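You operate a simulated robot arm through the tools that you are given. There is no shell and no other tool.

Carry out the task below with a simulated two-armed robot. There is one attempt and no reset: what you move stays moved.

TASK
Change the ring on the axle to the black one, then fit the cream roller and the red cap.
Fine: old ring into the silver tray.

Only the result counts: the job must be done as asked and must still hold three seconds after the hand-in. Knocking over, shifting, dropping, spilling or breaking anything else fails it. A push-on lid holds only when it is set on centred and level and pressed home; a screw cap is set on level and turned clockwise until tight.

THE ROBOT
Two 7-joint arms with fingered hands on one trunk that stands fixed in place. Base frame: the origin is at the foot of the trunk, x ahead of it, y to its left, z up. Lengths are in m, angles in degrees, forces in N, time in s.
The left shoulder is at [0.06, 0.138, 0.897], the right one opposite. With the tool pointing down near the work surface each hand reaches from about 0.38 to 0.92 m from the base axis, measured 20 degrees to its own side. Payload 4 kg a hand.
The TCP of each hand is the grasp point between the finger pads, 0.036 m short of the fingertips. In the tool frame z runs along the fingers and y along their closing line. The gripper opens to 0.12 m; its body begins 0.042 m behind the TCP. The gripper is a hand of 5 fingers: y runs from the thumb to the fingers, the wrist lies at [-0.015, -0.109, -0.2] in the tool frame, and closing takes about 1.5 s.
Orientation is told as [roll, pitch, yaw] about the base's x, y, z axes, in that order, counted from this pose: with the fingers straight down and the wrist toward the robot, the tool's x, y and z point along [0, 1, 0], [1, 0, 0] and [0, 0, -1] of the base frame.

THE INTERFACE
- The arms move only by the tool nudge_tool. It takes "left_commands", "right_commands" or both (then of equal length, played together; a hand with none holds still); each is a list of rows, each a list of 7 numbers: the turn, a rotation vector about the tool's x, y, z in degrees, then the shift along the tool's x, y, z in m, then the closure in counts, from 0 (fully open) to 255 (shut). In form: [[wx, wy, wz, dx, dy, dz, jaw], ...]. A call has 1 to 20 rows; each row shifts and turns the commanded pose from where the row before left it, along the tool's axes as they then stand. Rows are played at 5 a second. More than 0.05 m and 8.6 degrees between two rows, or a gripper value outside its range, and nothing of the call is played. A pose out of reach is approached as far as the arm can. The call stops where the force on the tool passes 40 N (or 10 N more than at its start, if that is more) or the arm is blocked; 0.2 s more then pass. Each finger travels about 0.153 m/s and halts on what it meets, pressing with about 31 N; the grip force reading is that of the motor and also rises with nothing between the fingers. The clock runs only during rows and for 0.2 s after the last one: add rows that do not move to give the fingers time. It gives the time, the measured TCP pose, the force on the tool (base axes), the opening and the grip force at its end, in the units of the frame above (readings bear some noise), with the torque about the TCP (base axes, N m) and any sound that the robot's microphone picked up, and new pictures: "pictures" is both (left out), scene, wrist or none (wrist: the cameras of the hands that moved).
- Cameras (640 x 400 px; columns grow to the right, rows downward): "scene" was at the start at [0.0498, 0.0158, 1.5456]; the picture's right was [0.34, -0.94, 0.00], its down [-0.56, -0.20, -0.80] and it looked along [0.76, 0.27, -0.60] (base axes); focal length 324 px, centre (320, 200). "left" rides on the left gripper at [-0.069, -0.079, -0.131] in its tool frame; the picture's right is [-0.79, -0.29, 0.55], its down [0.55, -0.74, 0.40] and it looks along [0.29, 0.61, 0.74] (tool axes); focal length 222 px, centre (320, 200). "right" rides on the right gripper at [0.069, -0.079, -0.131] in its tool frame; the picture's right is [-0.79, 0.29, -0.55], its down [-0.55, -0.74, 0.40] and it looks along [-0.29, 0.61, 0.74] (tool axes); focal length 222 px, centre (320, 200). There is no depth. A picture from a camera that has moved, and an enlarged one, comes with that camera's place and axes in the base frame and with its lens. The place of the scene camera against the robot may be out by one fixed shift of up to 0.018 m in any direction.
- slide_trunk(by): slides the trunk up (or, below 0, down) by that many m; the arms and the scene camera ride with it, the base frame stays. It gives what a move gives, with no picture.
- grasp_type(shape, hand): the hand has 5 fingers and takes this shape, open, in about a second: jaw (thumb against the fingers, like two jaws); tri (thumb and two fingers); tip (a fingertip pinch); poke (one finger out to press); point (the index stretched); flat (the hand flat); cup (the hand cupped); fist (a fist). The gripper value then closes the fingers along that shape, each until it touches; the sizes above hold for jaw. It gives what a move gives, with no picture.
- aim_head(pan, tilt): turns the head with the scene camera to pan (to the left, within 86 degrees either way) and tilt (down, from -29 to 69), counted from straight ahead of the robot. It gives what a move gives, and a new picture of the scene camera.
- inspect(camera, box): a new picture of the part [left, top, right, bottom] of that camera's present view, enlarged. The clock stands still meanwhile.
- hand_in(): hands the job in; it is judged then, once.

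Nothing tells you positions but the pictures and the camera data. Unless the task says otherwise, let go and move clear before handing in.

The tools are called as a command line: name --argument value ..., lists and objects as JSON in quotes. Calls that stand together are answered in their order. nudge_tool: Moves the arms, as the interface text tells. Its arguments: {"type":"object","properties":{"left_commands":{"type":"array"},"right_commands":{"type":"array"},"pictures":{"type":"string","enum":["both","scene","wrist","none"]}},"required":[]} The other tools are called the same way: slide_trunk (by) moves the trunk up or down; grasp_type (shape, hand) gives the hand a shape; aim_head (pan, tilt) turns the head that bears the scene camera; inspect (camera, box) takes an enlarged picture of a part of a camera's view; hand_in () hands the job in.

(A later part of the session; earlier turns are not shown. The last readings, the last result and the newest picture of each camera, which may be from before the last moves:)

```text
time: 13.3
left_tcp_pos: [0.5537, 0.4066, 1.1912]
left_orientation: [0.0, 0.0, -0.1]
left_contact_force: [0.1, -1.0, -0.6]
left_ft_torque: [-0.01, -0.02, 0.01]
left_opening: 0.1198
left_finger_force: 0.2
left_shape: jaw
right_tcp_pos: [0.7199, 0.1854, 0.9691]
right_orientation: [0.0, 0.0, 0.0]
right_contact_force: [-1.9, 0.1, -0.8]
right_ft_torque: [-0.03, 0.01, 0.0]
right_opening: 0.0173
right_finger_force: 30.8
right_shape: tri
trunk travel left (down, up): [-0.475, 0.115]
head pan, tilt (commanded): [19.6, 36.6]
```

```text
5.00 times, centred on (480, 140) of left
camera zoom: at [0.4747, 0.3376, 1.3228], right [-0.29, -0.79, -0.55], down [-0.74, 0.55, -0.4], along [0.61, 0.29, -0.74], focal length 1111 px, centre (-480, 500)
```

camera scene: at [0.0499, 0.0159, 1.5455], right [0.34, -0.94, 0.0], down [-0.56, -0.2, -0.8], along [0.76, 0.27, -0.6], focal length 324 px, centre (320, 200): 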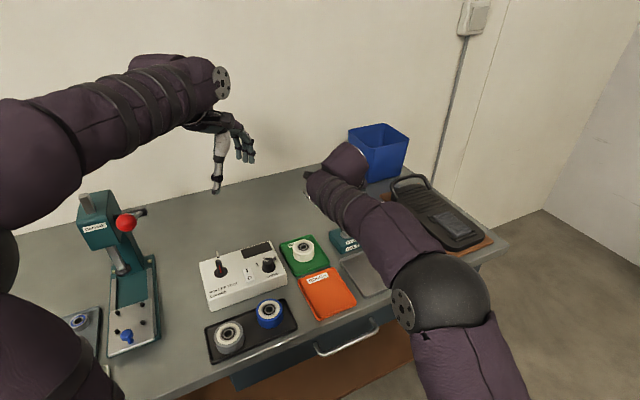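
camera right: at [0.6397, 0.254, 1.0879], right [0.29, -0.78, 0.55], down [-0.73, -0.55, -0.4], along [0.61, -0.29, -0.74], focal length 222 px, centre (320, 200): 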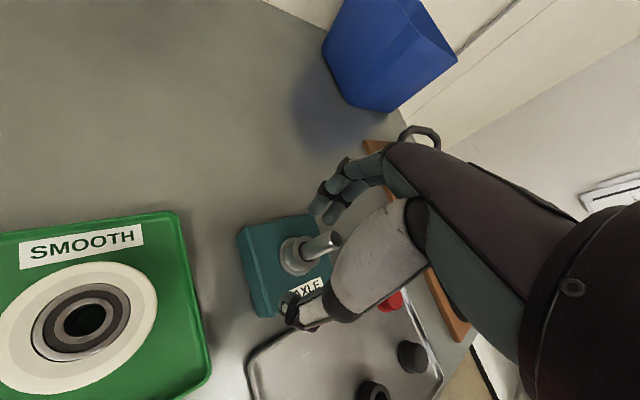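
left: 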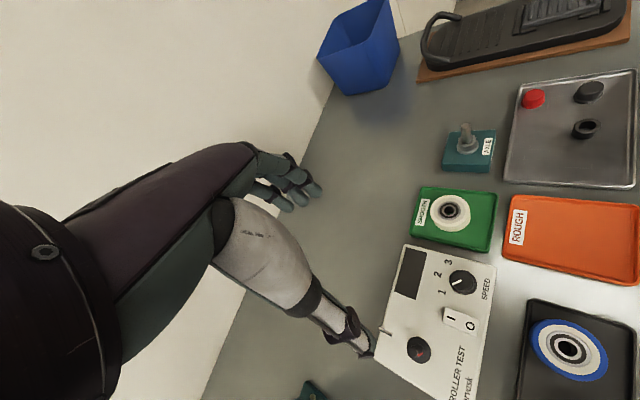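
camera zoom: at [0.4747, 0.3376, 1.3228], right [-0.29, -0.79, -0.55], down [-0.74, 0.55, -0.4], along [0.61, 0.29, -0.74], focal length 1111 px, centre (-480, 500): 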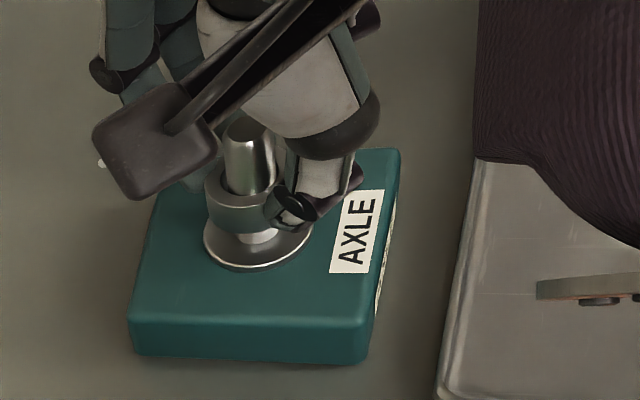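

The ring rises with the hand and the block stays put. I'll keep lifting until it is clear of the axle.

nudge_tool --right_commands '[[0, 0, 0, 0, 0, -0.01, 255], [0, 0, 0, 0, 0, -0.01, 255], [0, 0, 0, 0, 0, -0.01, 255], [0, 0, 0, 0, 0, -0.015, 255], [0, 0, 0, 0, 0, -0.015, 255], [0, 0, 0, 0, 0, -0.02, 255], [0, 0, 0, 0, 0, -0.02, 255], [0, 0, 0, 0, 0, 0, 255]]' --pictures "both"

inspect --camera "right" --box '[210, 190, 370, 320]'

inspect --camera "left" --box '[430, 60, 640, 200]'

```text
time: 15.1
left_tcp_pos: [0.5527, 0.4066, 1.1898]
left_orientation: [0.0, 0.0, -0.1]
left_contact_force: [-0.6, 0.5, -1.0]
left_ft_torque: [0.02, 0.04, 0.01]
left_opening: 0.1198
left_finger_force: 0.1
left_shape: jaw
right_tcp_pos: [0.7198, 0.1861, 1.0672]
right_orientation: [0.0, 0.0, 0.0]
right_contact_force: [0.3, -0.6, -0.2]
right_ft_torque: [0.0, -0.01, 0.0]
right_opening: 0.0175
right_finger_force: 30.7
right_shape: tri
trunk travel left (down, up): [-0.475, 0.115]
head pan, tilt (commanded): [19.6, 36.6]
camera scene: at [0.05, 0.0159, 1.5455], right [0.34, -0.94, 0.0], down [-0.56, -0.2, -0.8], along [0.76, 0.27, -0.6], focal length 324 px, centre (320, 200)
camera right: at [0.641, 0.2547, 1.1986], right [0.29, -0.78, 0.55], down [-0.73, -0.55, -0.4], along [0.61, -0.29, -0.74], focal length 222 px, centre (320, 200)
```

scene: 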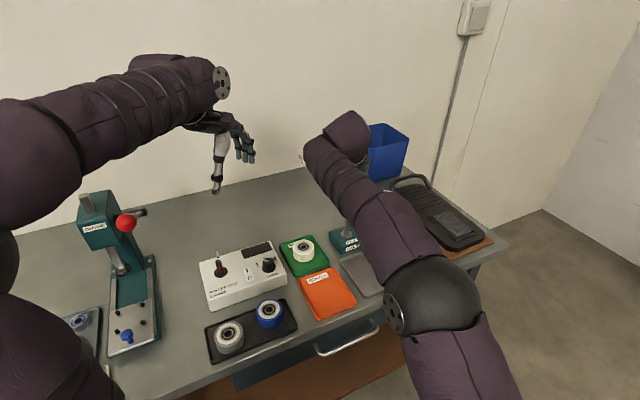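
right: 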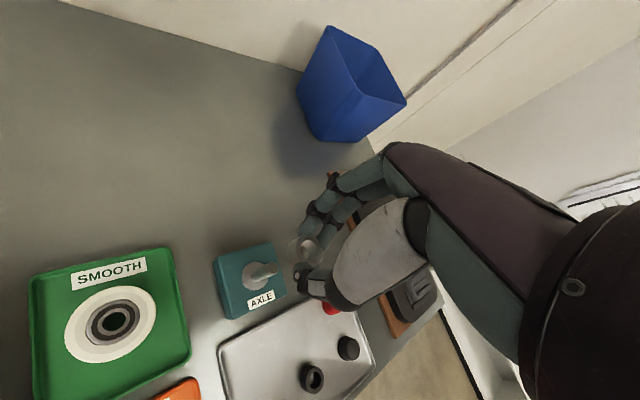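

```text
3.08 times, centred on (290, 255) of right
camera zoom: at [0.641, 0.2547, 1.1986], right [0.29, -0.78, 0.55], down [-0.73, -0.55, -0.4], along [0.61, -0.29, -0.74], focal length 684 px, centre (412, 31)
```

zoom: 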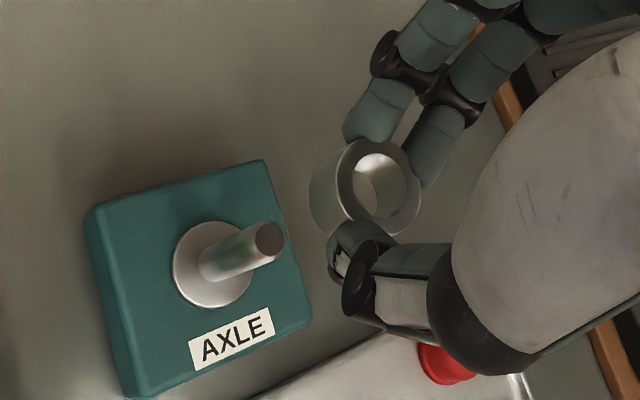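

```text
2.86 times, centred on (535, 130) of left
camera zoom: at [0.4748, 0.3377, 1.3227], right [-0.29, -0.79, -0.55], down [-0.74, 0.55, -0.4], along [0.61, 0.29, -0.74], focal length 635 px, centre (-294, 400)
```

zoom: 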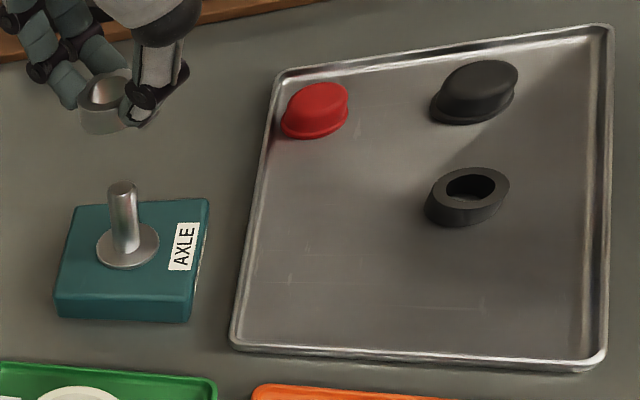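

The silver ring is held level and clear, and its top sits about 26 mm below the TCP. I'll carry it to a free corner of the silver tray near [0.637, 0.117] and come down partway.

nudge_tool --right_commands '[[0, 0, 0, -0.0173, -0.0207, 0, 255], [0, 0, 0, -0.0173, -0.0207, 0, 255], [0, 0, 0, -0.0173, -0.0207, 0, 255], [0, 0, 0, -0.0173, -0.0207, 0, 255], [0, 0, 0, 0, 0, 0.03, 255], [0, 0, 0, 0, 0, 0.03, 255], [0, 0, 0, 0, 0, 0.03, 255], [0, 0, 0, 0, 0, 0.02, 255], [0, 0, 0, 0, 0, 0, 255]]' --pictures "both"

inspect --camera "right" --box '[210, 190, 370, 320]'

inspect --camera "left" --box '[430, 60, 640, 200]'

```text
time: 17.1
left_tcp_pos: [0.5533, 0.4067, 1.1912]
left_orientation: [0.0, 0.1, -0.1]
left_contact_force: [-0.5, -0.2, -0.2]
left_ft_torque: [-0.03, -0.03, 0.01]
left_opening: 0.1198
left_finger_force: 0.0
left_shape: jaw
right_tcp_pos: [0.6373, 0.1168, 0.9575]
right_orientation: [0.1, 0.0, 0.0]
right_contact_force: [0.1, 0.6, -1.4]
right_ft_torque: [0.0, 0.01, 0.01]
right_opening: 0.0174
right_finger_force: 31.2
right_shape: tri
trunk travel left (down, up): [-0.475, 0.115]
head pan, tilt (commanded): [19.6, 36.6]
camera scene: at [0.0498, 0.0158, 1.5456], right [0.34, -0.94, 0.0], down [-0.56, -0.2, -0.8], along [0.76, 0.27, -0.6], focal length 324 px, centre (320, 200)
camera right: at [0.5582, 0.185, 1.0882], right [0.29, -0.79, 0.55], down [-0.73, -0.55, -0.4], along [0.61, -0.29, -0.74], focal length 222 px, centre (320, 200)
```

scene: 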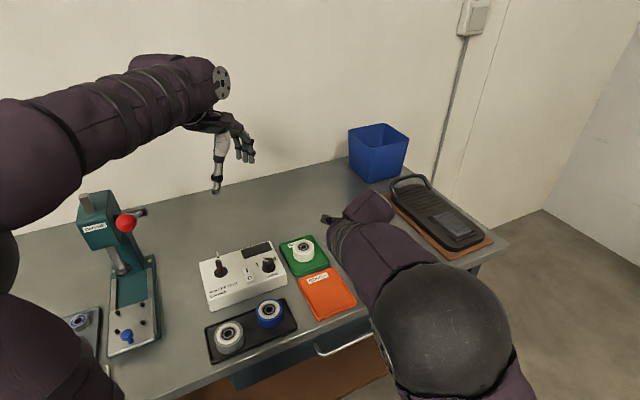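
right: 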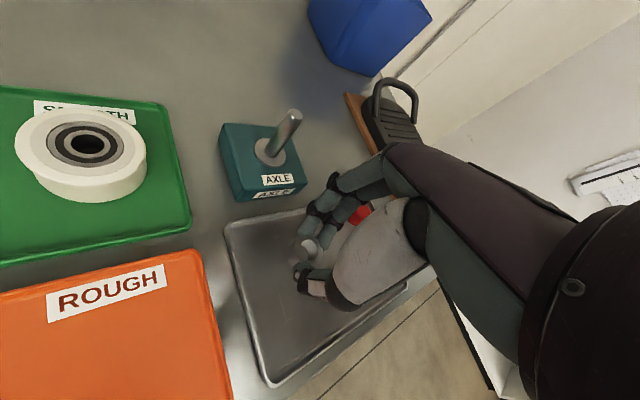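

```text
3.08 times, centred on (290, 255) of right
camera zoom: at [0.5582, 0.185, 1.0882], right [0.29, -0.79, 0.55], down [-0.73, -0.55, -0.4], along [0.61, -0.29, -0.74], focal length 684 px, centre (412, 31)
```

zoom: 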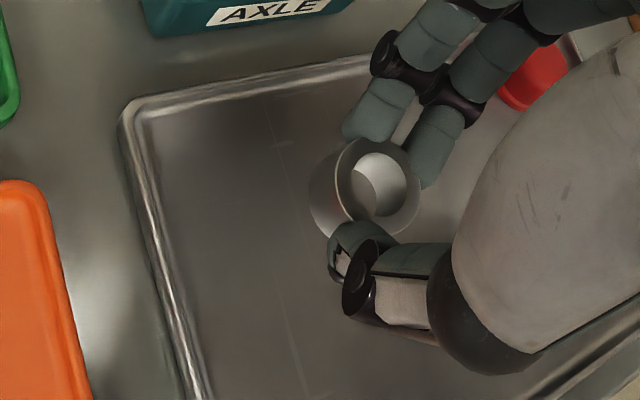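

```text
2.86 times, centred on (535, 130) of left
camera zoom: at [0.4747, 0.3376, 1.3229], right [-0.29, -0.79, -0.55], down [-0.74, 0.55, -0.4], along [0.61, 0.29, -0.74], focal length 635 px, centre (-294, 400)
```

zoom: 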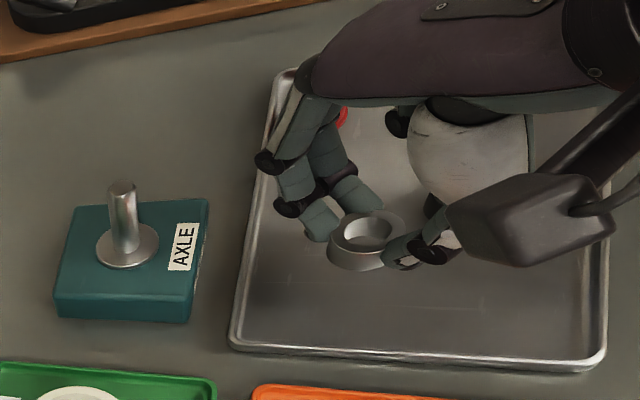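

The ring is over the empty corner of the tray. I'll come down near the floor, then in small steps until I feel contact.

nudge_tool --right_commands '[[0, 0, 0, 0, 0, 0.012, 255], [0, 0, 0, 0, 0, 0.01, 255], [0, 0, 0, 0, 0, 0.006, 255], [0, 0, 0, 0, 0, 0.003, 255], [0, 0, 0, 0, 0, 0, 255]]' --pictures "none"

inspect --camera "left" --box '[490, 90, 610, 180]'

inspect --camera "right" --box '[210, 190, 370, 320]'

```text
time: 18.3
left_tcp_pos: [0.5541, 0.4067, 1.1923]
left_orientation: [-0.1, 0.0, -0.1]
left_contact_force: [-0.6, 0.3, -0.3]
left_ft_torque: [-0.01, 0.0, 0.02]
left_opening: 0.1196
left_finger_force: 0.2
left_shape: jaw
right_tcp_pos: [0.6373, 0.1177, 0.9265]
right_orientation: [-0.1, 0.0, 0.1]
right_contact_force: [-0.3, 0.4, -0.2]
right_ft_torque: [-0.02, 0.02, -0.01]
right_opening: 0.0173
right_finger_force: 30.8
right_shape: tri
trunk travel left (down, up): [-0.475, 0.115]
head pan, tilt (commanded): [19.6, 36.6]
```

```text
4.44 times, centred on (550, 135) of left
camera zoom: at [0.4748, 0.3376, 1.3228], right [-0.29, -0.79, -0.55], down [-0.74, 0.55, -0.4], along [0.61, 0.29, -0.74], focal length 987 px, centre (-702, 489)
```

zoom: 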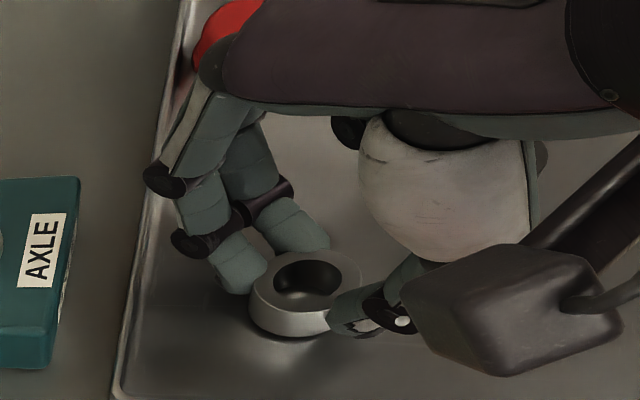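

```text
3.08 times, centred on (290, 255) of right
camera zoom: at [0.5579, 0.1854, 1.057], right [0.29, -0.78, 0.55], down [-0.73, -0.55, -0.4], along [0.61, -0.29, -0.74], focal length 684 px, centre (412, 31)
```

zoom: 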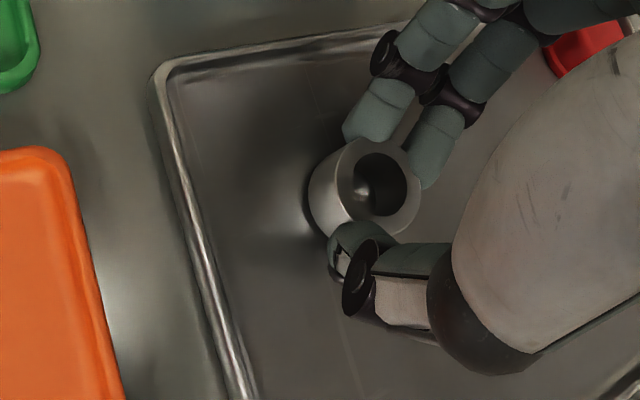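

nudge_tool --right_commands '[[0, 0, 0, 0, 0, 0.002, 255], [0, 0, 0, 0, 0, 0.002, 255], [0, 0, 0, 0, 0, 0, 255]]' --pictures "none"

```text
time: 19.1
left_tcp_pos: [0.5522, 0.4059, 1.1913]
left_orientation: [0.0, 0.0, 0.0]
left_contact_force: [-0.8, 0.0, -0.1]
left_ft_torque: [-0.01, 0.0, 0.01]
left_opening: 0.1197
left_finger_force: 0.0
left_shape: jaw
right_tcp_pos: [0.6375, 0.1169, 0.9233]
right_orientation: [0.1, -0.2, 0.0]
right_contact_force: [-1.1, -0.3, 7.6]
right_ft_torque: [-0.04, -0.06, 0.02]
right_opening: 0.0174
right_finger_force: 30.7
right_shape: tri
trunk travel left (down, up): [-0.475, 0.115]
head pan, tilt (commanded): [19.6, 36.6]
```

The ring touched the tray floor (7.6 N up). I'll open the fingers and lift away.

nudge_tool --right_commands '[[0, 0, 0, 0, 0, -0.001, 235], [0, 0, 0, 0, 0, 0, 210], [0, 0, 0, 0, 0, 0, 180], [0, 0, 0, 0, 0, 0, 160], [0, 0, 0, 0, 0, 0, 160]]' --pictures "none"

inspect --camera "right" --box '[210, 190, 370, 320]'

inspect --camera "left" --box '[490, 90, 610, 180]'

```text
time: 20.3
left_tcp_pos: [0.5533, 0.4072, 1.1902]
left_orientation: [-0.1, -0.1, -0.1]
left_contact_force: [-0.1, 0.0, -0.5]
left_ft_torque: [0.0, -0.02, 0.02]
left_opening: 0.1199
left_finger_force: 0.0
left_shape: jaw
right_tcp_pos: [0.6369, 0.1167, 0.9241]
right_orientation: [0.0, 0.1, 0.0]
right_contact_force: [0.0, 0.1, -0.1]
right_ft_torque: [0.03, -0.04, 0.03]
right_opening: 0.0445
right_finger_force: 0.1
right_shape: tri
trunk travel left (down, up): [-0.475, 0.115]
head pan, tilt (commanded): [19.6, 36.6]
```

```text
3.08 times, centred on (290, 255) of right
camera zoom: at [0.5577, 0.1852, 1.0541], right [0.29, -0.78, 0.55], down [-0.73, -0.55, -0.4], along [0.61, -0.29, -0.74], focal length 684 px, centre (412, 31)
```

zoom: 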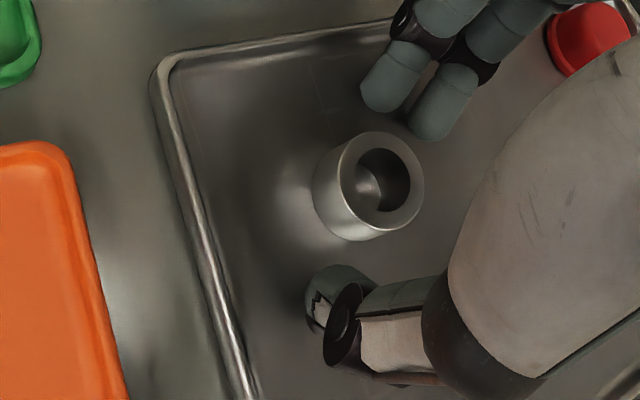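

```text
4.44 times, centred on (550, 135) of left
camera zoom: at [0.4747, 0.3376, 1.3228], right [-0.29, -0.79, -0.55], down [-0.74, 0.55, -0.4], along [0.61, 0.29, -0.74], focal length 987 px, centre (-702, 489)
```

zoom: 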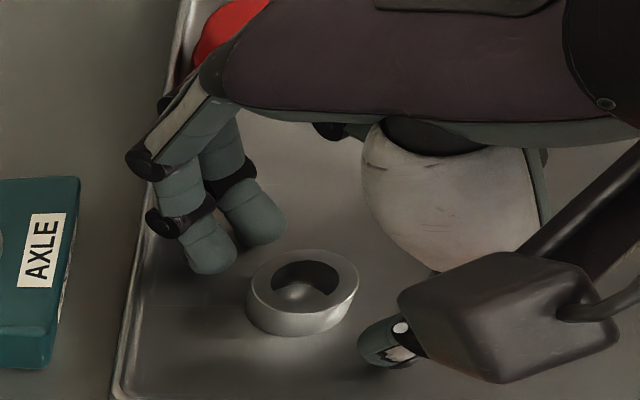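

The silver ring stands free and flat in the tray. I'll rise and move over the black ring near [0.6465, 0.0565].

nudge_tool --right_commands '[[0, 0, 0, 0, 0, -0.02, 150], [0, 0, 0, 0, 0, -0.03, 140], [0, 0, 0, 0, 0, -0.03, 140], [0, 0, 0, -0.03, 0.005, 0, 140], [0, 0, 0, -0.03, 0.0045, 0, 140], [0, 0, 0, 0, 0, 0, 140], [0, 0, 0, 0, 0, 0, 140]]' --pictures "both"

inspect --camera "right" --box '[190, 180, 370, 320]'

inspect --camera "left" --box '[490, 60, 640, 200]'

```text
time: 21.9
left_tcp_pos: [0.5533, 0.4065, 1.1901]
left_orientation: [-0.1, 0.1, 0.1]
left_contact_force: [-0.3, -0.8, 0.4]
left_ft_torque: [0.0, 0.01, 0.02]
left_opening: 0.12
left_finger_force: 0.1
left_shape: jaw
right_tcp_pos: [0.6459, 0.0555, 1.0044]
right_orientation: [0.0, 0.0, 0.1]
right_contact_force: [-0.4, 0.6, 0.3]
right_ft_torque: [-0.01, 0.0, 0.01]
right_opening: 0.054
right_finger_force: 0.1
right_shape: tri
trunk travel left (down, up): [-0.475, 0.115]
head pan, tilt (commanded): [19.6, 36.6]
camera scene: at [0.0499, 0.0157, 1.5456], right [0.34, -0.94, 0.0], down [-0.56, -0.2, -0.8], along [0.76, 0.27, -0.6], focal length 324 px, centre (320, 200)
camera right: at [0.5673, 0.1248, 1.1335], right [0.29, -0.78, 0.55], down [-0.73, -0.55, -0.4], along [0.61, -0.29, -0.74], focal length 222 px, centre (320, 200)
```

scene: 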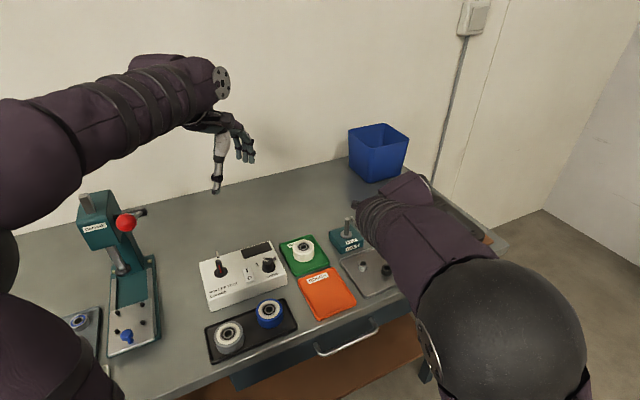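
right: 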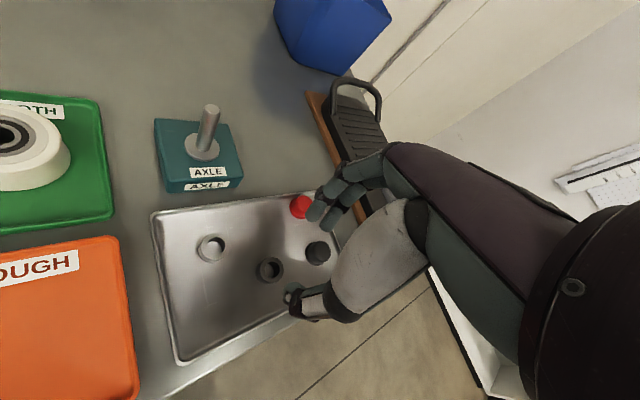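

```text
2.86 times, centred on (280, 250) of right
camera zoom: at [0.5673, 0.1248, 1.1335], right [0.29, -0.78, 0.55], down [-0.73, -0.55, -0.4], along [0.61, -0.29, -0.74], focal length 635 px, centre (434, 57)
```

zoom: 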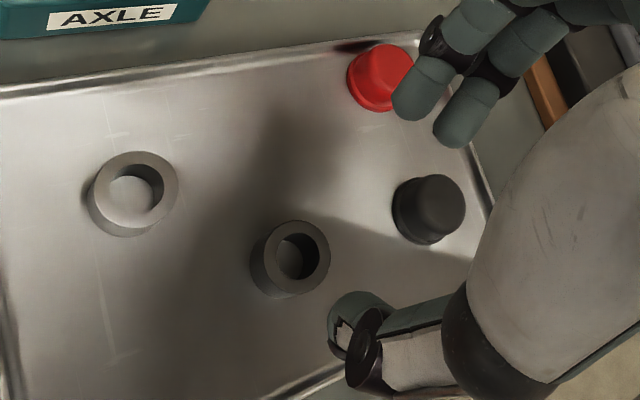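

```text
2.86 times, centred on (565, 130) of left
camera zoom: at [0.4748, 0.3375, 1.3228], right [-0.29, -0.79, -0.55], down [-0.74, 0.55, -0.4], along [0.61, 0.29, -0.74], focal length 635 px, centre (-380, 400)
```

zoom: 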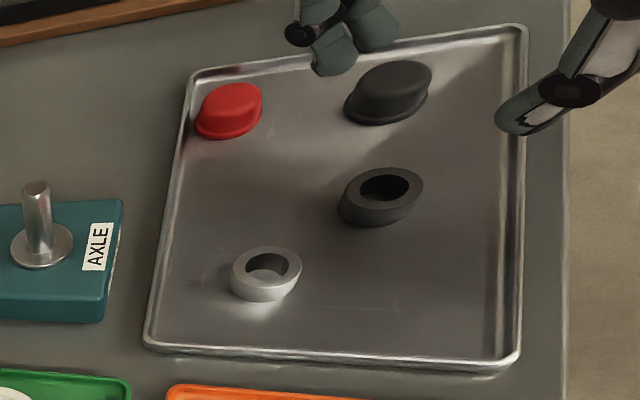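

The hand is centred over the black ring to about 1 mm, and the dark cap is clear of the fingers. I'll descend to grip height with the fingers slightly more closed.

nudge_tool --right_commands '[[0, 0, 0, 0, 0, 0.02, 160], [0, 0, 0, 0, 0, 0.02, 165], [0, 0, 0, 0, 0, 0.02, 165], [0, 0, 0, 0, 0, 0.01, 165], [0, 0, 0, 0, 0, 0, 165]]' --pictures "none"

inspect --camera "right" --box '[210, 190, 370, 320]'

inspect --camera "left" --box '[490, 60, 640, 200]'

```text
time: 23.1
left_tcp_pos: [0.5531, 0.4074, 1.1913]
left_orientation: [0.0, 0.0, 0.0]
left_contact_force: [0.9, 0.0, -0.7]
left_ft_torque: [0.0, 0.02, 0.0]
left_opening: 0.1198
left_finger_force: 0.1
left_shape: jaw
right_tcp_pos: [0.6451, 0.0567, 0.9326]
right_orientation: [0.0, -0.1, -0.1]
right_contact_force: [-0.7, -0.1, 0.0]
right_ft_torque: [0.03, 0.03, 0.02]
right_opening: 0.0425
right_finger_force: 0.2
right_shape: tri
trunk travel left (down, up): [-0.475, 0.115]
head pan, tilt (commanded): [19.6, 36.6]
```

```text
3.08 times, centred on (290, 255) of right
camera zoom: at [0.5671, 0.1251, 1.064], right [0.29, -0.78, 0.55], down [-0.73, -0.55, -0.4], along [0.61, -0.29, -0.74], focal length 684 px, centre (412, 31)
```

zoom: 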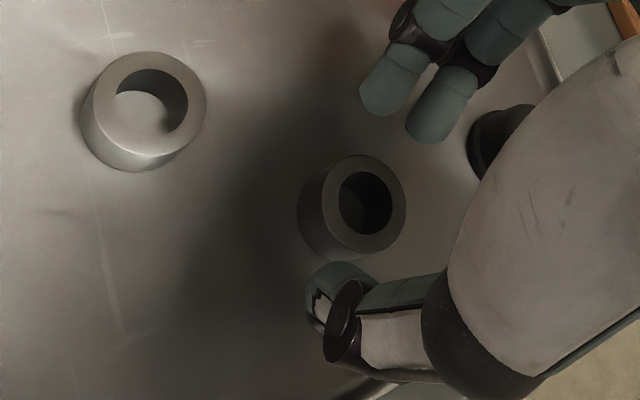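

```text
2.86 times, centred on (565, 130) of left
camera zoom: at [0.4747, 0.3376, 1.3228], right [-0.29, -0.79, -0.55], down [-0.74, 0.55, -0.4], along [0.61, 0.29, -0.74], focal length 635 px, centre (-380, 400)
```

zoom: 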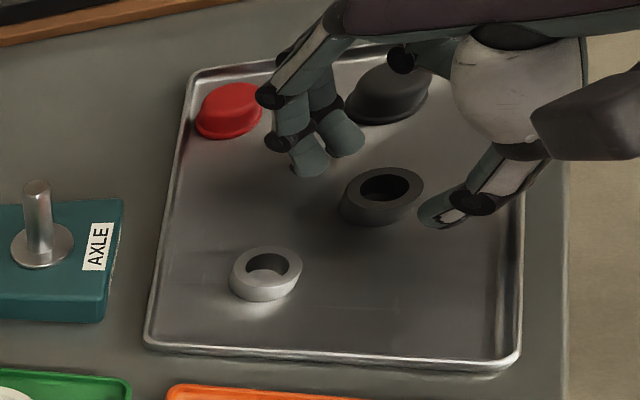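

The alignment is within about 1.5 mm. I'll shift 1 mm, descend to z≈0.921, then close on the black ring.

nudge_tool --right_commands '[[0, 0, 0, -0.001, -0.001, 0.006, 170], [0, 0, 0, 0, 0, 0.006, 175], [0, 0, 0, 0, 0, 0, 190], [0, 0, 0, 0, 0, 0, 205], [0, 0, 0, 0, 0, 0, 220], [0, 0, 0, 0, 0, 0, 235], [0, 0, 0, 0, 0, 0, 255], [0, 0, 0, 0, 0, 0, 255]]' --pictures "none"

inspect --camera "right" --box '[210, 190, 370, 320]'

inspect --camera "left" --box '[490, 60, 640, 200]'

```text
time: 24.9
left_tcp_pos: [0.553, 0.4067, 1.1908]
left_orientation: [0.0, 0.0, 0.0]
left_contact_force: [-0.2, 0.6, 0.1]
left_ft_torque: [0.01, 0.01, 0.01]
left_opening: 0.12
left_finger_force: 0.1
left_shape: jaw
right_tcp_pos: [0.6453, 0.0571, 0.9224]
right_orientation: [0.1, -0.1, 0.1]
right_contact_force: [-0.3, -0.3, 0.8]
right_ft_torque: [-0.01, 0.0, -0.01]
right_opening: 0.0177
right_finger_force: 31.4
right_shape: tri
trunk travel left (down, up): [-0.475, 0.115]
head pan, tilt (commanded): [19.6, 36.6]
```

```text
3.08 times, centred on (290, 255) of right
camera zoom: at [0.5661, 0.1243, 1.0524], right [0.29, -0.78, 0.55], down [-0.73, -0.55, -0.4], along [0.61, -0.29, -0.74], focal length 684 px, centre (412, 31)
```

zoom: 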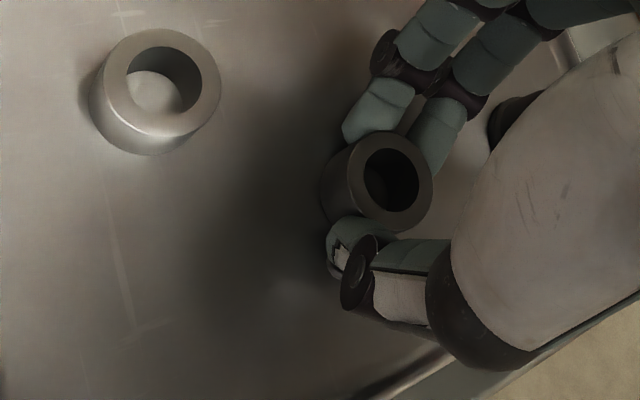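

```text
2.86 times, centred on (565, 130) of left
camera zoom: at [0.4747, 0.3376, 1.3228], right [-0.29, -0.79, -0.55], down [-0.74, 0.55, -0.4], along [0.61, 0.29, -0.74], focal length 635 px, centre (-380, 400)
```

zoom: 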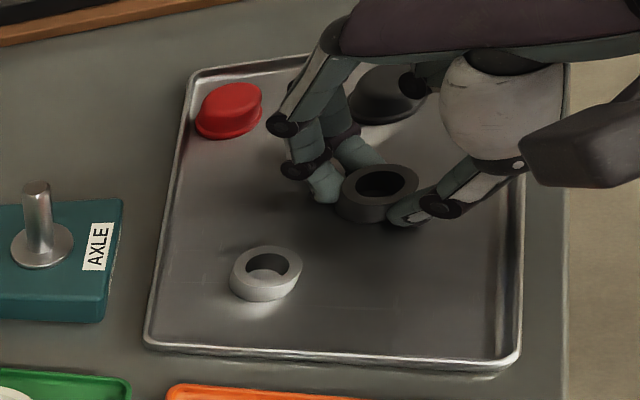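

The black ring is gripped. I'll lift it and carry it above the axle.

nudge_tool --right_commands '[[0, 0, 0, 0, 0, -0.01, 255], [0, 0, 0, 0, 0, -0.02, 255], [0, 0, 0, 0, 0, -0.03, 255], [0, 0, 0, 0, 0, -0.03, 255], [0, 0, 0, 0, 0, -0.03, 255], [0, 0, 0, 0, 0, -0.03, 255], [0, 0, 0, 0.0326, 0.0186, 0, 255], [0, 0, 0, 0.0326, 0.0186, 0, 255], [0, 0, 0, 0.0326, 0.0186, 0, 255], [0, 0, 0, 0.0326, 0.0186, 0, 255], [0, 0, 0, 0, 0, 0.02, 255], [0, 0, 0, 0, 0, 0.02, 255], [0, 0, 0, 0, 0, 0, 255], [0, 0, 0, 0, 0, 0, 255]]' --pictures "both"

inspect --camera "right" --box '[230, 190, 370, 310]'

inspect --camera "left" --box '[430, 80, 530, 180]'

```text
time: 27.9
left_tcp_pos: [0.5532, 0.4066, 1.1896]
left_orientation: [-0.1, 0.0, 0.1]
left_contact_force: [0.2, 0.3, 0.2]
left_ft_torque: [0.01, 0.0, -0.01]
left_opening: 0.1198
left_finger_force: 0.1
left_shape: jaw
right_tcp_pos: [0.7205, 0.1871, 1.0328]
right_orientation: [0.0, 0.0, 0.2]
right_contact_force: [1.0, 0.5, 0.0]
right_ft_torque: [0.01, -0.02, -0.02]
right_opening: 0.0174
right_finger_force: 30.8
right_shape: tri
trunk travel left (down, up): [-0.475, 0.115]
head pan, tilt (commanded): [19.6, 36.6]
camera scene: at [0.05, 0.0159, 1.5455], right [0.34, -0.94, 0.0], down [-0.56, -0.2, -0.8], along [0.76, 0.27, -0.6], focal length 324 px, centre (320, 200)
camera right: at [0.6408, 0.2552, 1.1627], right [0.29, -0.78, 0.55], down [-0.73, -0.55, -0.4], along [0.61, -0.29, -0.74], focal length 222 px, centre (320, 200)
```

scene: 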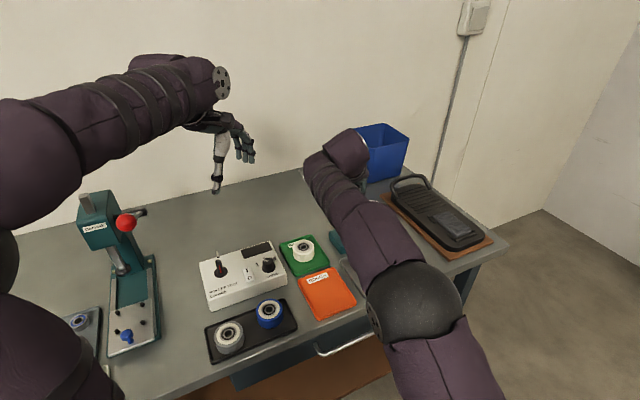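
right: 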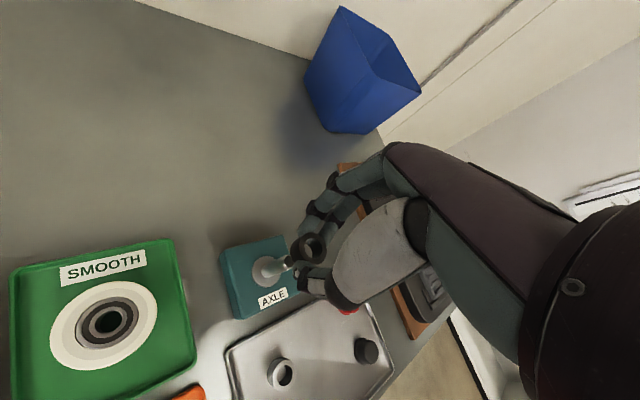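

```text
3.33 times, centred on (300, 250) of right
camera zoom: at [0.6408, 0.2552, 1.1627], right [0.29, -0.78, 0.55], down [-0.73, -0.55, -0.4], along [0.61, -0.29, -0.74], focal length 740 px, centre (387, 33)
```

zoom: 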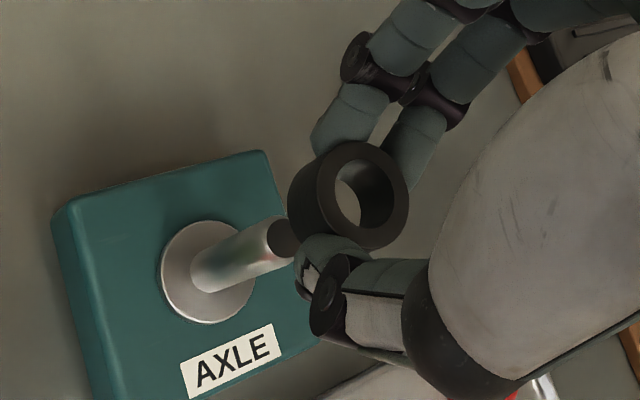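

```text
4.00 times, centred on (480, 130) of left
camera zoom: at [0.4748, 0.3377, 1.3227], right [-0.29, -0.79, -0.55], down [-0.74, 0.55, -0.4], along [0.61, 0.29, -0.74], focal length 888 px, centre (-320, 480)
```

zoom: 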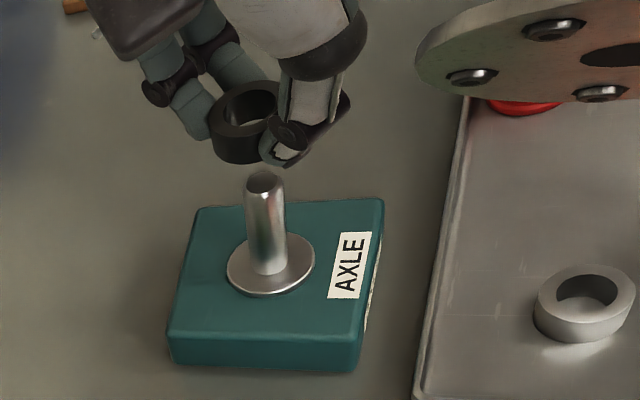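

The black ring hangs about 18 mm above the axle top. Its bore is about 17 mm and the axle about 11 mm, so there is room. I'll shift 2 mm toward me and lower it to engage.

nudge_tool --right_commands '[[0, 0, 0, -0.0004, -0.0018, 0.006, 255], [0, 0, 0, 0, 0, 0.006, 255], [0, 0, 0, 0, 0, 0.006, 255], [0, 0, 0, 0, 0, 0.006, 255], [0, 0, 0, 0, 0, 0.006, 255], [0, 0, 0, 0, 0, 0, 255]]' --pictures "none"

inspect --camera "right" --box '[230, 190, 370, 310]'

inspect --camera "left" --box '[430, 80, 530, 180]'

```text
time: 29.3
left_tcp_pos: [0.5532, 0.4069, 1.1906]
left_orientation: [0.0, 0.1, 0.1]
left_contact_force: [0.6, -0.6, 0.2]
left_ft_torque: [-0.02, 0.0, -0.01]
left_opening: 0.1196
left_finger_force: 0.0
left_shape: jaw
right_tcp_pos: [0.7188, 0.1867, 1.0011]
right_orientation: [0.0, 0.1, 0.1]
right_contact_force: [-1.3, 1.0, 1.7]
right_ft_torque: [0.01, 0.07, 0.05]
right_opening: 0.0175
right_finger_force: 31.2
right_shape: tri
trunk travel left (down, up): [-0.475, 0.115]
head pan, tilt (commanded): [19.6, 36.6]
```

```text
3.33 times, centred on (300, 250) of right
camera zoom: at [0.6391, 0.2545, 1.1323], right [0.29, -0.78, 0.55], down [-0.73, -0.55, -0.4], along [0.61, -0.29, -0.74], focal length 740 px, centre (387, 33)
```

zoom: 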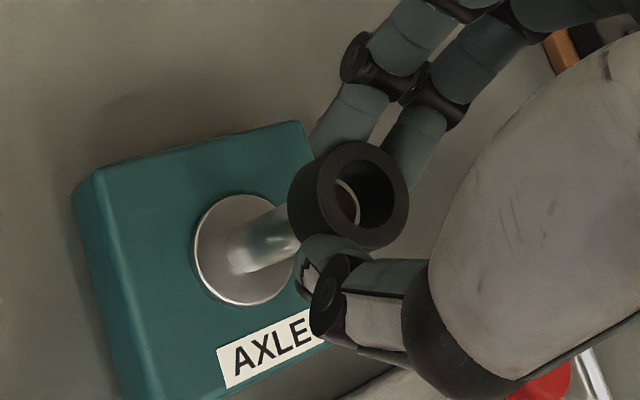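

```text
4.00 times, centred on (480, 130) of left
camera zoom: at [0.4746, 0.3377, 1.3229], right [-0.29, -0.79, -0.55], down [-0.74, 0.55, -0.4], along [0.61, 0.29, -0.74], focal length 888 px, centre (-320, 480)
```

zoom: 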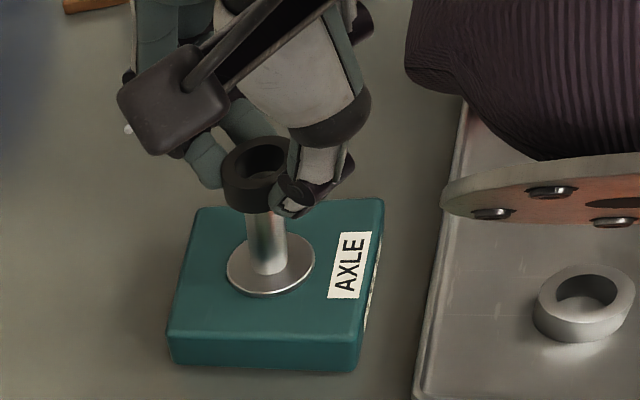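

The axle top is now inside the ring's bore and the forces are small. I'll keep lowering.

nudge_tool --right_commands '[[0, 0, 0, 0, 0, 0.008, 255], [0, 0, 0, 0, 0, 0.008, 255], [0, 0, 0, 0, 0, 0.008, 255], [0, 0, 0, 0, 0, 0.008, 255], [0, 0, 0, 0, 0, 0, 255]]' --pictures "none"

inspect --camera "right" --box '[230, 190, 370, 310]'

inspect --camera "left" --box '[430, 80, 530, 180]'

```text
time: 30.5
left_tcp_pos: [0.554, 0.4066, 1.1905]
left_orientation: [0.0, 0.0, 0.0]
left_contact_force: [0.2, 0.2, -1.1]
left_ft_torque: [-0.02, 0.0, 0.0]
left_opening: 0.1195
left_finger_force: 0.1
left_shape: jaw
right_tcp_pos: [0.7182, 0.1857, 0.9694]
right_orientation: [-0.1, 0.0, 0.1]
right_contact_force: [-1.7, 1.1, 0.8]
right_ft_torque: [0.04, 0.05, 0.0]
right_opening: 0.0177
right_finger_force: 31.3
right_shape: tri
trunk travel left (down, up): [-0.475, 0.115]
head pan, tilt (commanded): [19.6, 36.6]
```

```text
3.33 times, centred on (300, 250) of right
camera zoom: at [0.6385, 0.2546, 1.1003], right [0.29, -0.78, 0.55], down [-0.73, -0.55, -0.4], along [0.61, -0.29, -0.74], focal length 740 px, centre (387, 33)
```

zoom: 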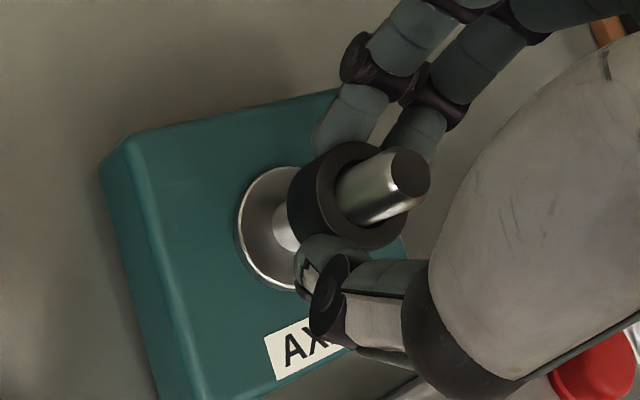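

```text
4.00 times, centred on (480, 130) of left
camera zoom: at [0.4746, 0.3378, 1.3228], right [-0.29, -0.79, -0.55], down [-0.74, 0.55, -0.4], along [0.61, 0.29, -0.74], focal length 888 px, centre (-320, 480)
```

zoom: 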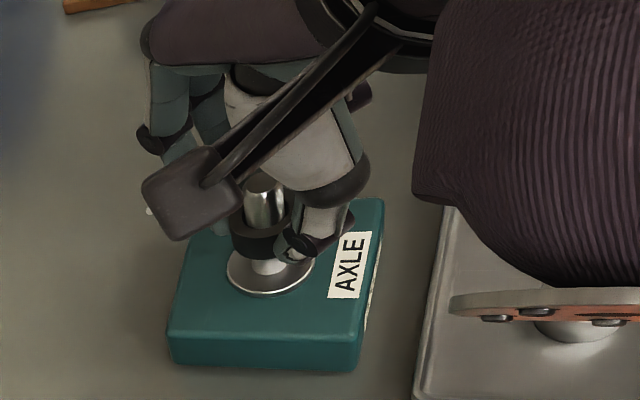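

The ring is sliding down the axle freely. I'll do the last 16 mm in small steps until it seats on the flange.

nudge_tool --right_commands '[[0, 0, 0, 0, 0, 0.006, 255], [0, 0, 0, 0, 0, 0.004, 255], [0, 0, 0, 0, 0, 0.002, 255], [0, 0, 0, 0, 0, 0.002, 255], [0, 0, 0, 0, 0, 0, 255]]' --pictures "none"

inspect --camera "left" --box '[450, 110, 510, 170]'

```text
time: 31.7
left_tcp_pos: [0.5531, 0.406, 1.1913]
left_orientation: [0.0, 0.0, 0.0]
left_contact_force: [-0.6, 0.4, -0.8]
left_ft_torque: [0.02, -0.01, 0.02]
left_opening: 0.1198
left_finger_force: 0.1
left_shape: jaw
right_tcp_pos: [0.7175, 0.1858, 0.9552]
right_orientation: [0.0, 0.0, 0.1]
right_contact_force: [-1.1, 0.4, 1.2]
right_ft_torque: [0.02, 0.02, 0.02]
right_opening: 0.0177
right_finger_force: 31.5
right_shape: tri
trunk travel left (down, up): [-0.475, 0.115]
head pan, tilt (commanded): [19.6, 36.6]
```

```text
6.67 times, centred on (480, 140) of left
camera zoom: at [0.4746, 0.3377, 1.3228], right [-0.29, -0.79, -0.55], down [-0.74, 0.55, -0.4], along [0.61, 0.29, -0.74], focal length 1481 px, centre (-747, 600)
```

zoom: 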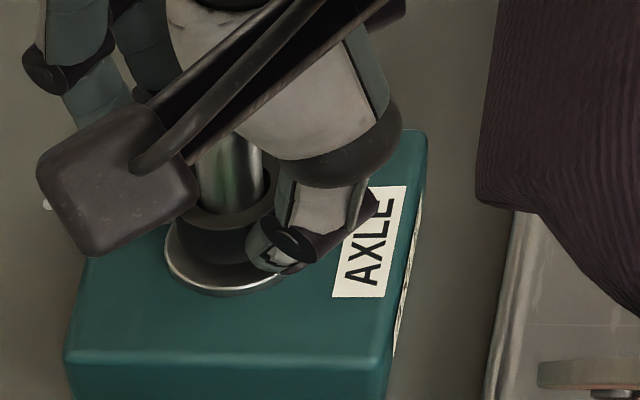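

nudge_tool --right_commands '[[0, 0, 0, 0, 0, 0.0015, 255], [0, 0, 0, 0, 0, 0.0015, 255], [0, 0, 0, 0, 0, 0, 255]]' --pictures "none"

```text
time: 32.5
left_tcp_pos: [0.5539, 0.4058, 1.191]
left_orientation: [0.1, 0.0, -0.1]
left_contact_force: [0.5, -0.7, 0.5]
left_ft_torque: [-0.01, -0.01, -0.03]
left_opening: 0.1197
left_finger_force: 0.1
left_shape: jaw
right_tcp_pos: [0.7175, 0.1856, 0.9526]
right_orientation: [0.0, 0.0, 0.1]
right_contact_force: [-2.4, 1.4, 2.0]
right_ft_torque: [-0.01, 0.05, 0.01]
right_opening: 0.0177
right_finger_force: 31.2
right_shape: tri
trunk travel left (down, up): [-0.475, 0.115]
head pan, tilt (commanded): [19.6, 36.6]
```

nudge_tool --right_commands '[[0, 0, 0, 0, 0, 0.001, 255], [0, 0, 0, 0, 0, 0.001, 255], [0, 0, 0, 0, 0, 0, 255]]' --pictures "none"

inspect --camera "right" --box '[250, 190, 370, 300]'

```text
time: 33.3
left_tcp_pos: [0.5525, 0.4067, 1.1908]
left_orientation: [-0.1, 0.0, -0.1]
left_contact_force: [0.1, -1.0, 0.2]
left_ft_torque: [-0.03, 0.0, 0.01]
left_opening: 0.1195
left_finger_force: 0.0
left_shape: jaw
right_tcp_pos: [0.7176, 0.1878, 0.9519]
right_orientation: [0.1, -0.1, 0.0]
right_contact_force: [-2.0, 1.1, 3.1]
right_ft_torque: [0.07, -0.03, 0.01]
right_opening: 0.0178
right_finger_force: 30.9
right_shape: tri
trunk travel left (down, up): [-0.475, 0.115]
head pan, tilt (commanded): [19.6, 36.6]
```

```text
3.64 times, centred on (310, 245) of right
camera zoom: at [0.6385, 0.2547, 1.082], right [0.29, -0.78, 0.55], down [-0.73, -0.55, -0.4], along [0.61, -0.29, -0.74], focal length 808 px, centre (356, 36)
```

zoom: 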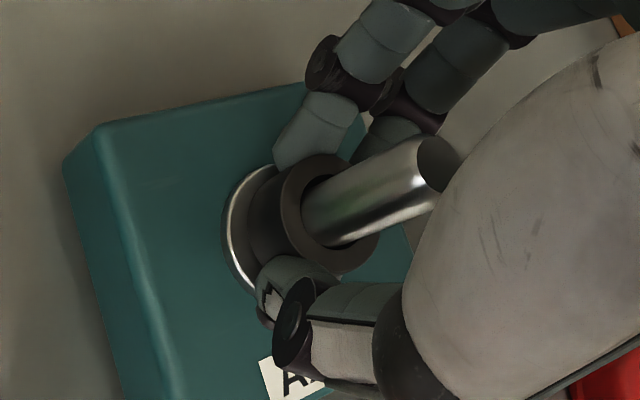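

The ring is at the flange with a light upward force. I'll release it gently, rising slightly while opening.

nudge_tool --right_commands '[[0, 0, 0, 0, 0, -0.0005, 240], [0, 0, 0, 0, 0, -0.0005, 220], [0, 0, 0, 0, 0, 0, 200], [0, 0, 0, 0, 0, 0, 185], [0, 0, 0, 0, 0, 0, 185]]' --pictures "none"

inspect --camera "right" --box '[250, 190, 370, 300]'

inspect --camera "left" --box '[450, 110, 510, 170]'

```text
time: 34.5
left_tcp_pos: [0.5527, 0.4072, 1.1902]
left_orientation: [0.0, 0.0, 0.0]
left_contact_force: [0.5, 0.1, -0.8]
left_ft_torque: [-0.03, 0.01, -0.03]
left_opening: 0.1198
left_finger_force: 0.1
left_shape: jaw
right_tcp_pos: [0.7179, 0.186, 0.9518]
right_orientation: [0.1, -0.1, 0.0]
right_contact_force: [0.6, -0.3, -0.1]
right_ft_torque: [0.02, 0.03, -0.01]
right_opening: 0.0329
right_finger_force: 0.0
right_shape: tri
trunk travel left (down, up): [-0.475, 0.115]
head pan, tilt (commanded): [19.6, 36.6]
```

```text
3.64 times, centred on (310, 245) of right
camera zoom: at [0.6391, 0.2541, 1.0822], right [0.29, -0.78, 0.55], down [-0.73, -0.55, -0.4], along [0.61, -0.29, -0.74], focal length 808 px, centre (356, 36)
```

zoom: 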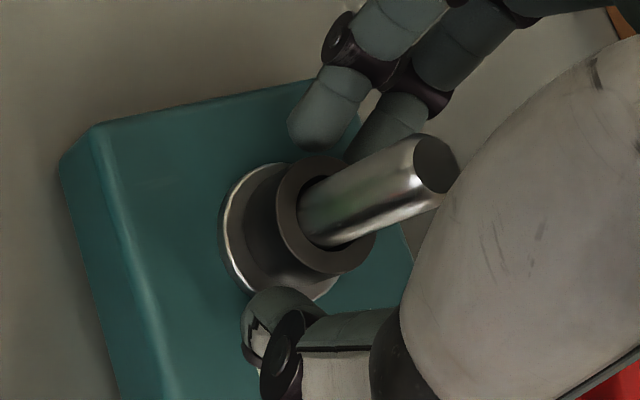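

```text
6.67 times, centred on (480, 140) of left
camera zoom: at [0.4749, 0.3376, 1.3228], right [-0.29, -0.79, -0.55], down [-0.74, 0.55, -0.4], along [0.61, 0.29, -0.74], focal length 1481 px, centre (-747, 600)
```

zoom: 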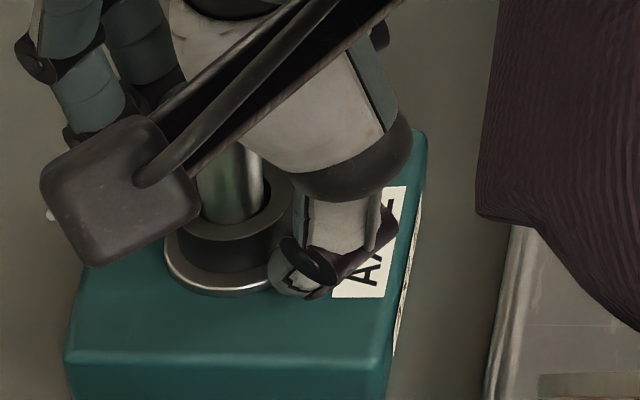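

The black ring now sits flat on the flange around the axle. I'll raise the right hand straight up, park it well to the right, and use the left hand for the cream roller.

nudge_tool --right_commands '[[0, 0, 0, 0, 0, -0.005, 175], [0, 0, 0, 0, 0, -0.015, 165], [0, 0, 0, 0, 0, -0.02, 160], [0, 0, 0, 0, 0, -0.03, 160], [0, 0, 0, 0, 0, -0.03, 160], [0, 0, 0, 0, 0, -0.03, 160], [0, 0, 0, -0.04, -0.01, -0.005, 160], [0, 0, 0, -0.04, -0.01, -0.005, 160], [0, 0, 0, -0.04, -0.01, -0.005, 160], [0, 0, 0, -0.04, -0.01, -0.005, 160], [0, 0, 0, -0.04, -0.01, -0.005, 160], [0, 0, 0, -0.04, -0.01, 0, 160], [0, 0, 0, -0.04, -0.01, 0, 160], [0, 0, 0, -0.04, -0.01, 0, 160], [0, 0, 0, 0, 0, 0, 160]]' --pictures "both"

inspect --camera "scene" --box '[270, 200, 450, 310]'

inspect --camera "left" --box '[400, 50, 640, 270]'

```text
time: 37.7
left_tcp_pos: [0.5537, 0.4074, 1.1898]
left_orientation: [0.0, 0.0, 0.0]
left_contact_force: [0.0, -0.8, 0.0]
left_ft_torque: [-0.01, 0.01, 0.02]
left_opening: 0.1197
left_finger_force: 0.0
left_shape: jaw
right_tcp_pos: [0.6377, -0.1331, 1.1074]
right_orientation: [0.0, 0.0, 0.1]
right_contact_force: [0.7, -0.1, 0.9]
right_ft_torque: [0.01, 0.01, 0.0]
right_opening: 0.0444
right_finger_force: 0.3
right_shape: tri
trunk travel left (down, up): [-0.475, 0.115]
head pan, tilt (commanded): [19.6, 36.6]
camera scene: at [0.05, 0.0163, 1.5455], right [0.34, -0.94, 0.0], down [-0.56, -0.2, -0.8], along [0.76, 0.27, -0.6], focal length 324 px, centre (320, 200)
camera right: at [0.5586, -0.0652, 1.238], right [0.29, -0.78, 0.55], down [-0.73, -0.55, -0.4], along [0.61, -0.29, -0.74], focal length 222 px, centre (320, 200)
```

scene: 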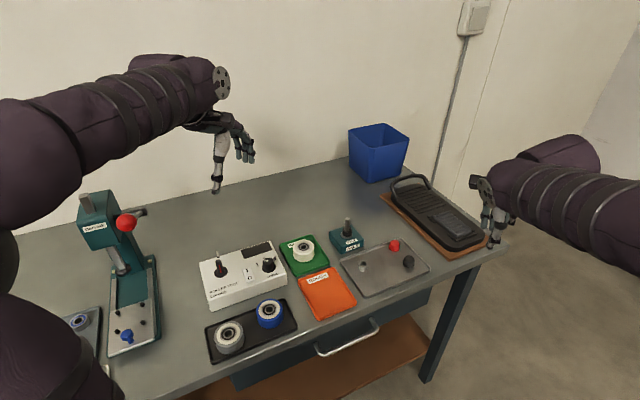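
right: 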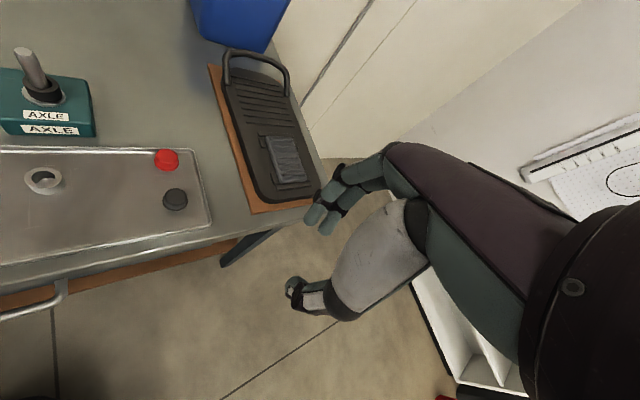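

```text
3.56 times, centred on (360, 255) of scene
camera zoom: at [0.05, 0.0163, 1.5455], right [0.34, -0.94, 0.0], down [-0.56, -0.2, -0.8], along [0.76, 0.27, -0.6], focal length 1154 px, centre (178, 4)
```

zoom: 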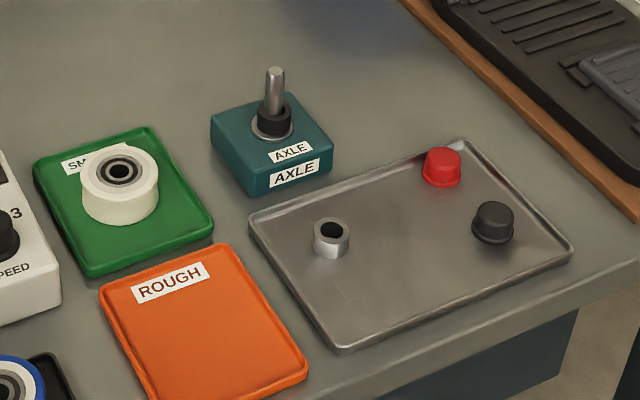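

```text
1.82 times, centred on (520, 160) of left
camera zoom: at [0.4749, 0.3382, 1.3226], right [-0.29, -0.79, -0.55], down [-0.74, 0.55, -0.4], along [0.61, 0.29, -0.74], focal length 404 px, centre (-44, 273)
```

zoom: 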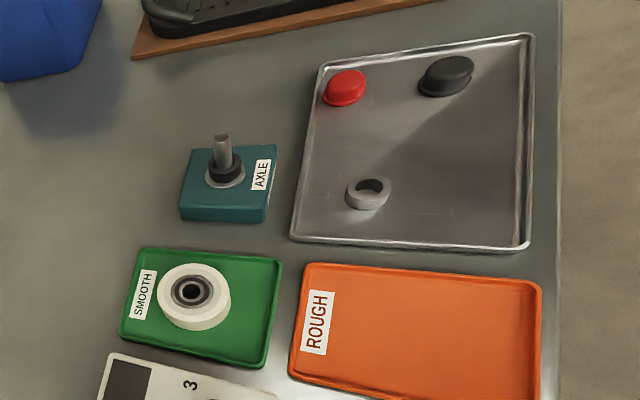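

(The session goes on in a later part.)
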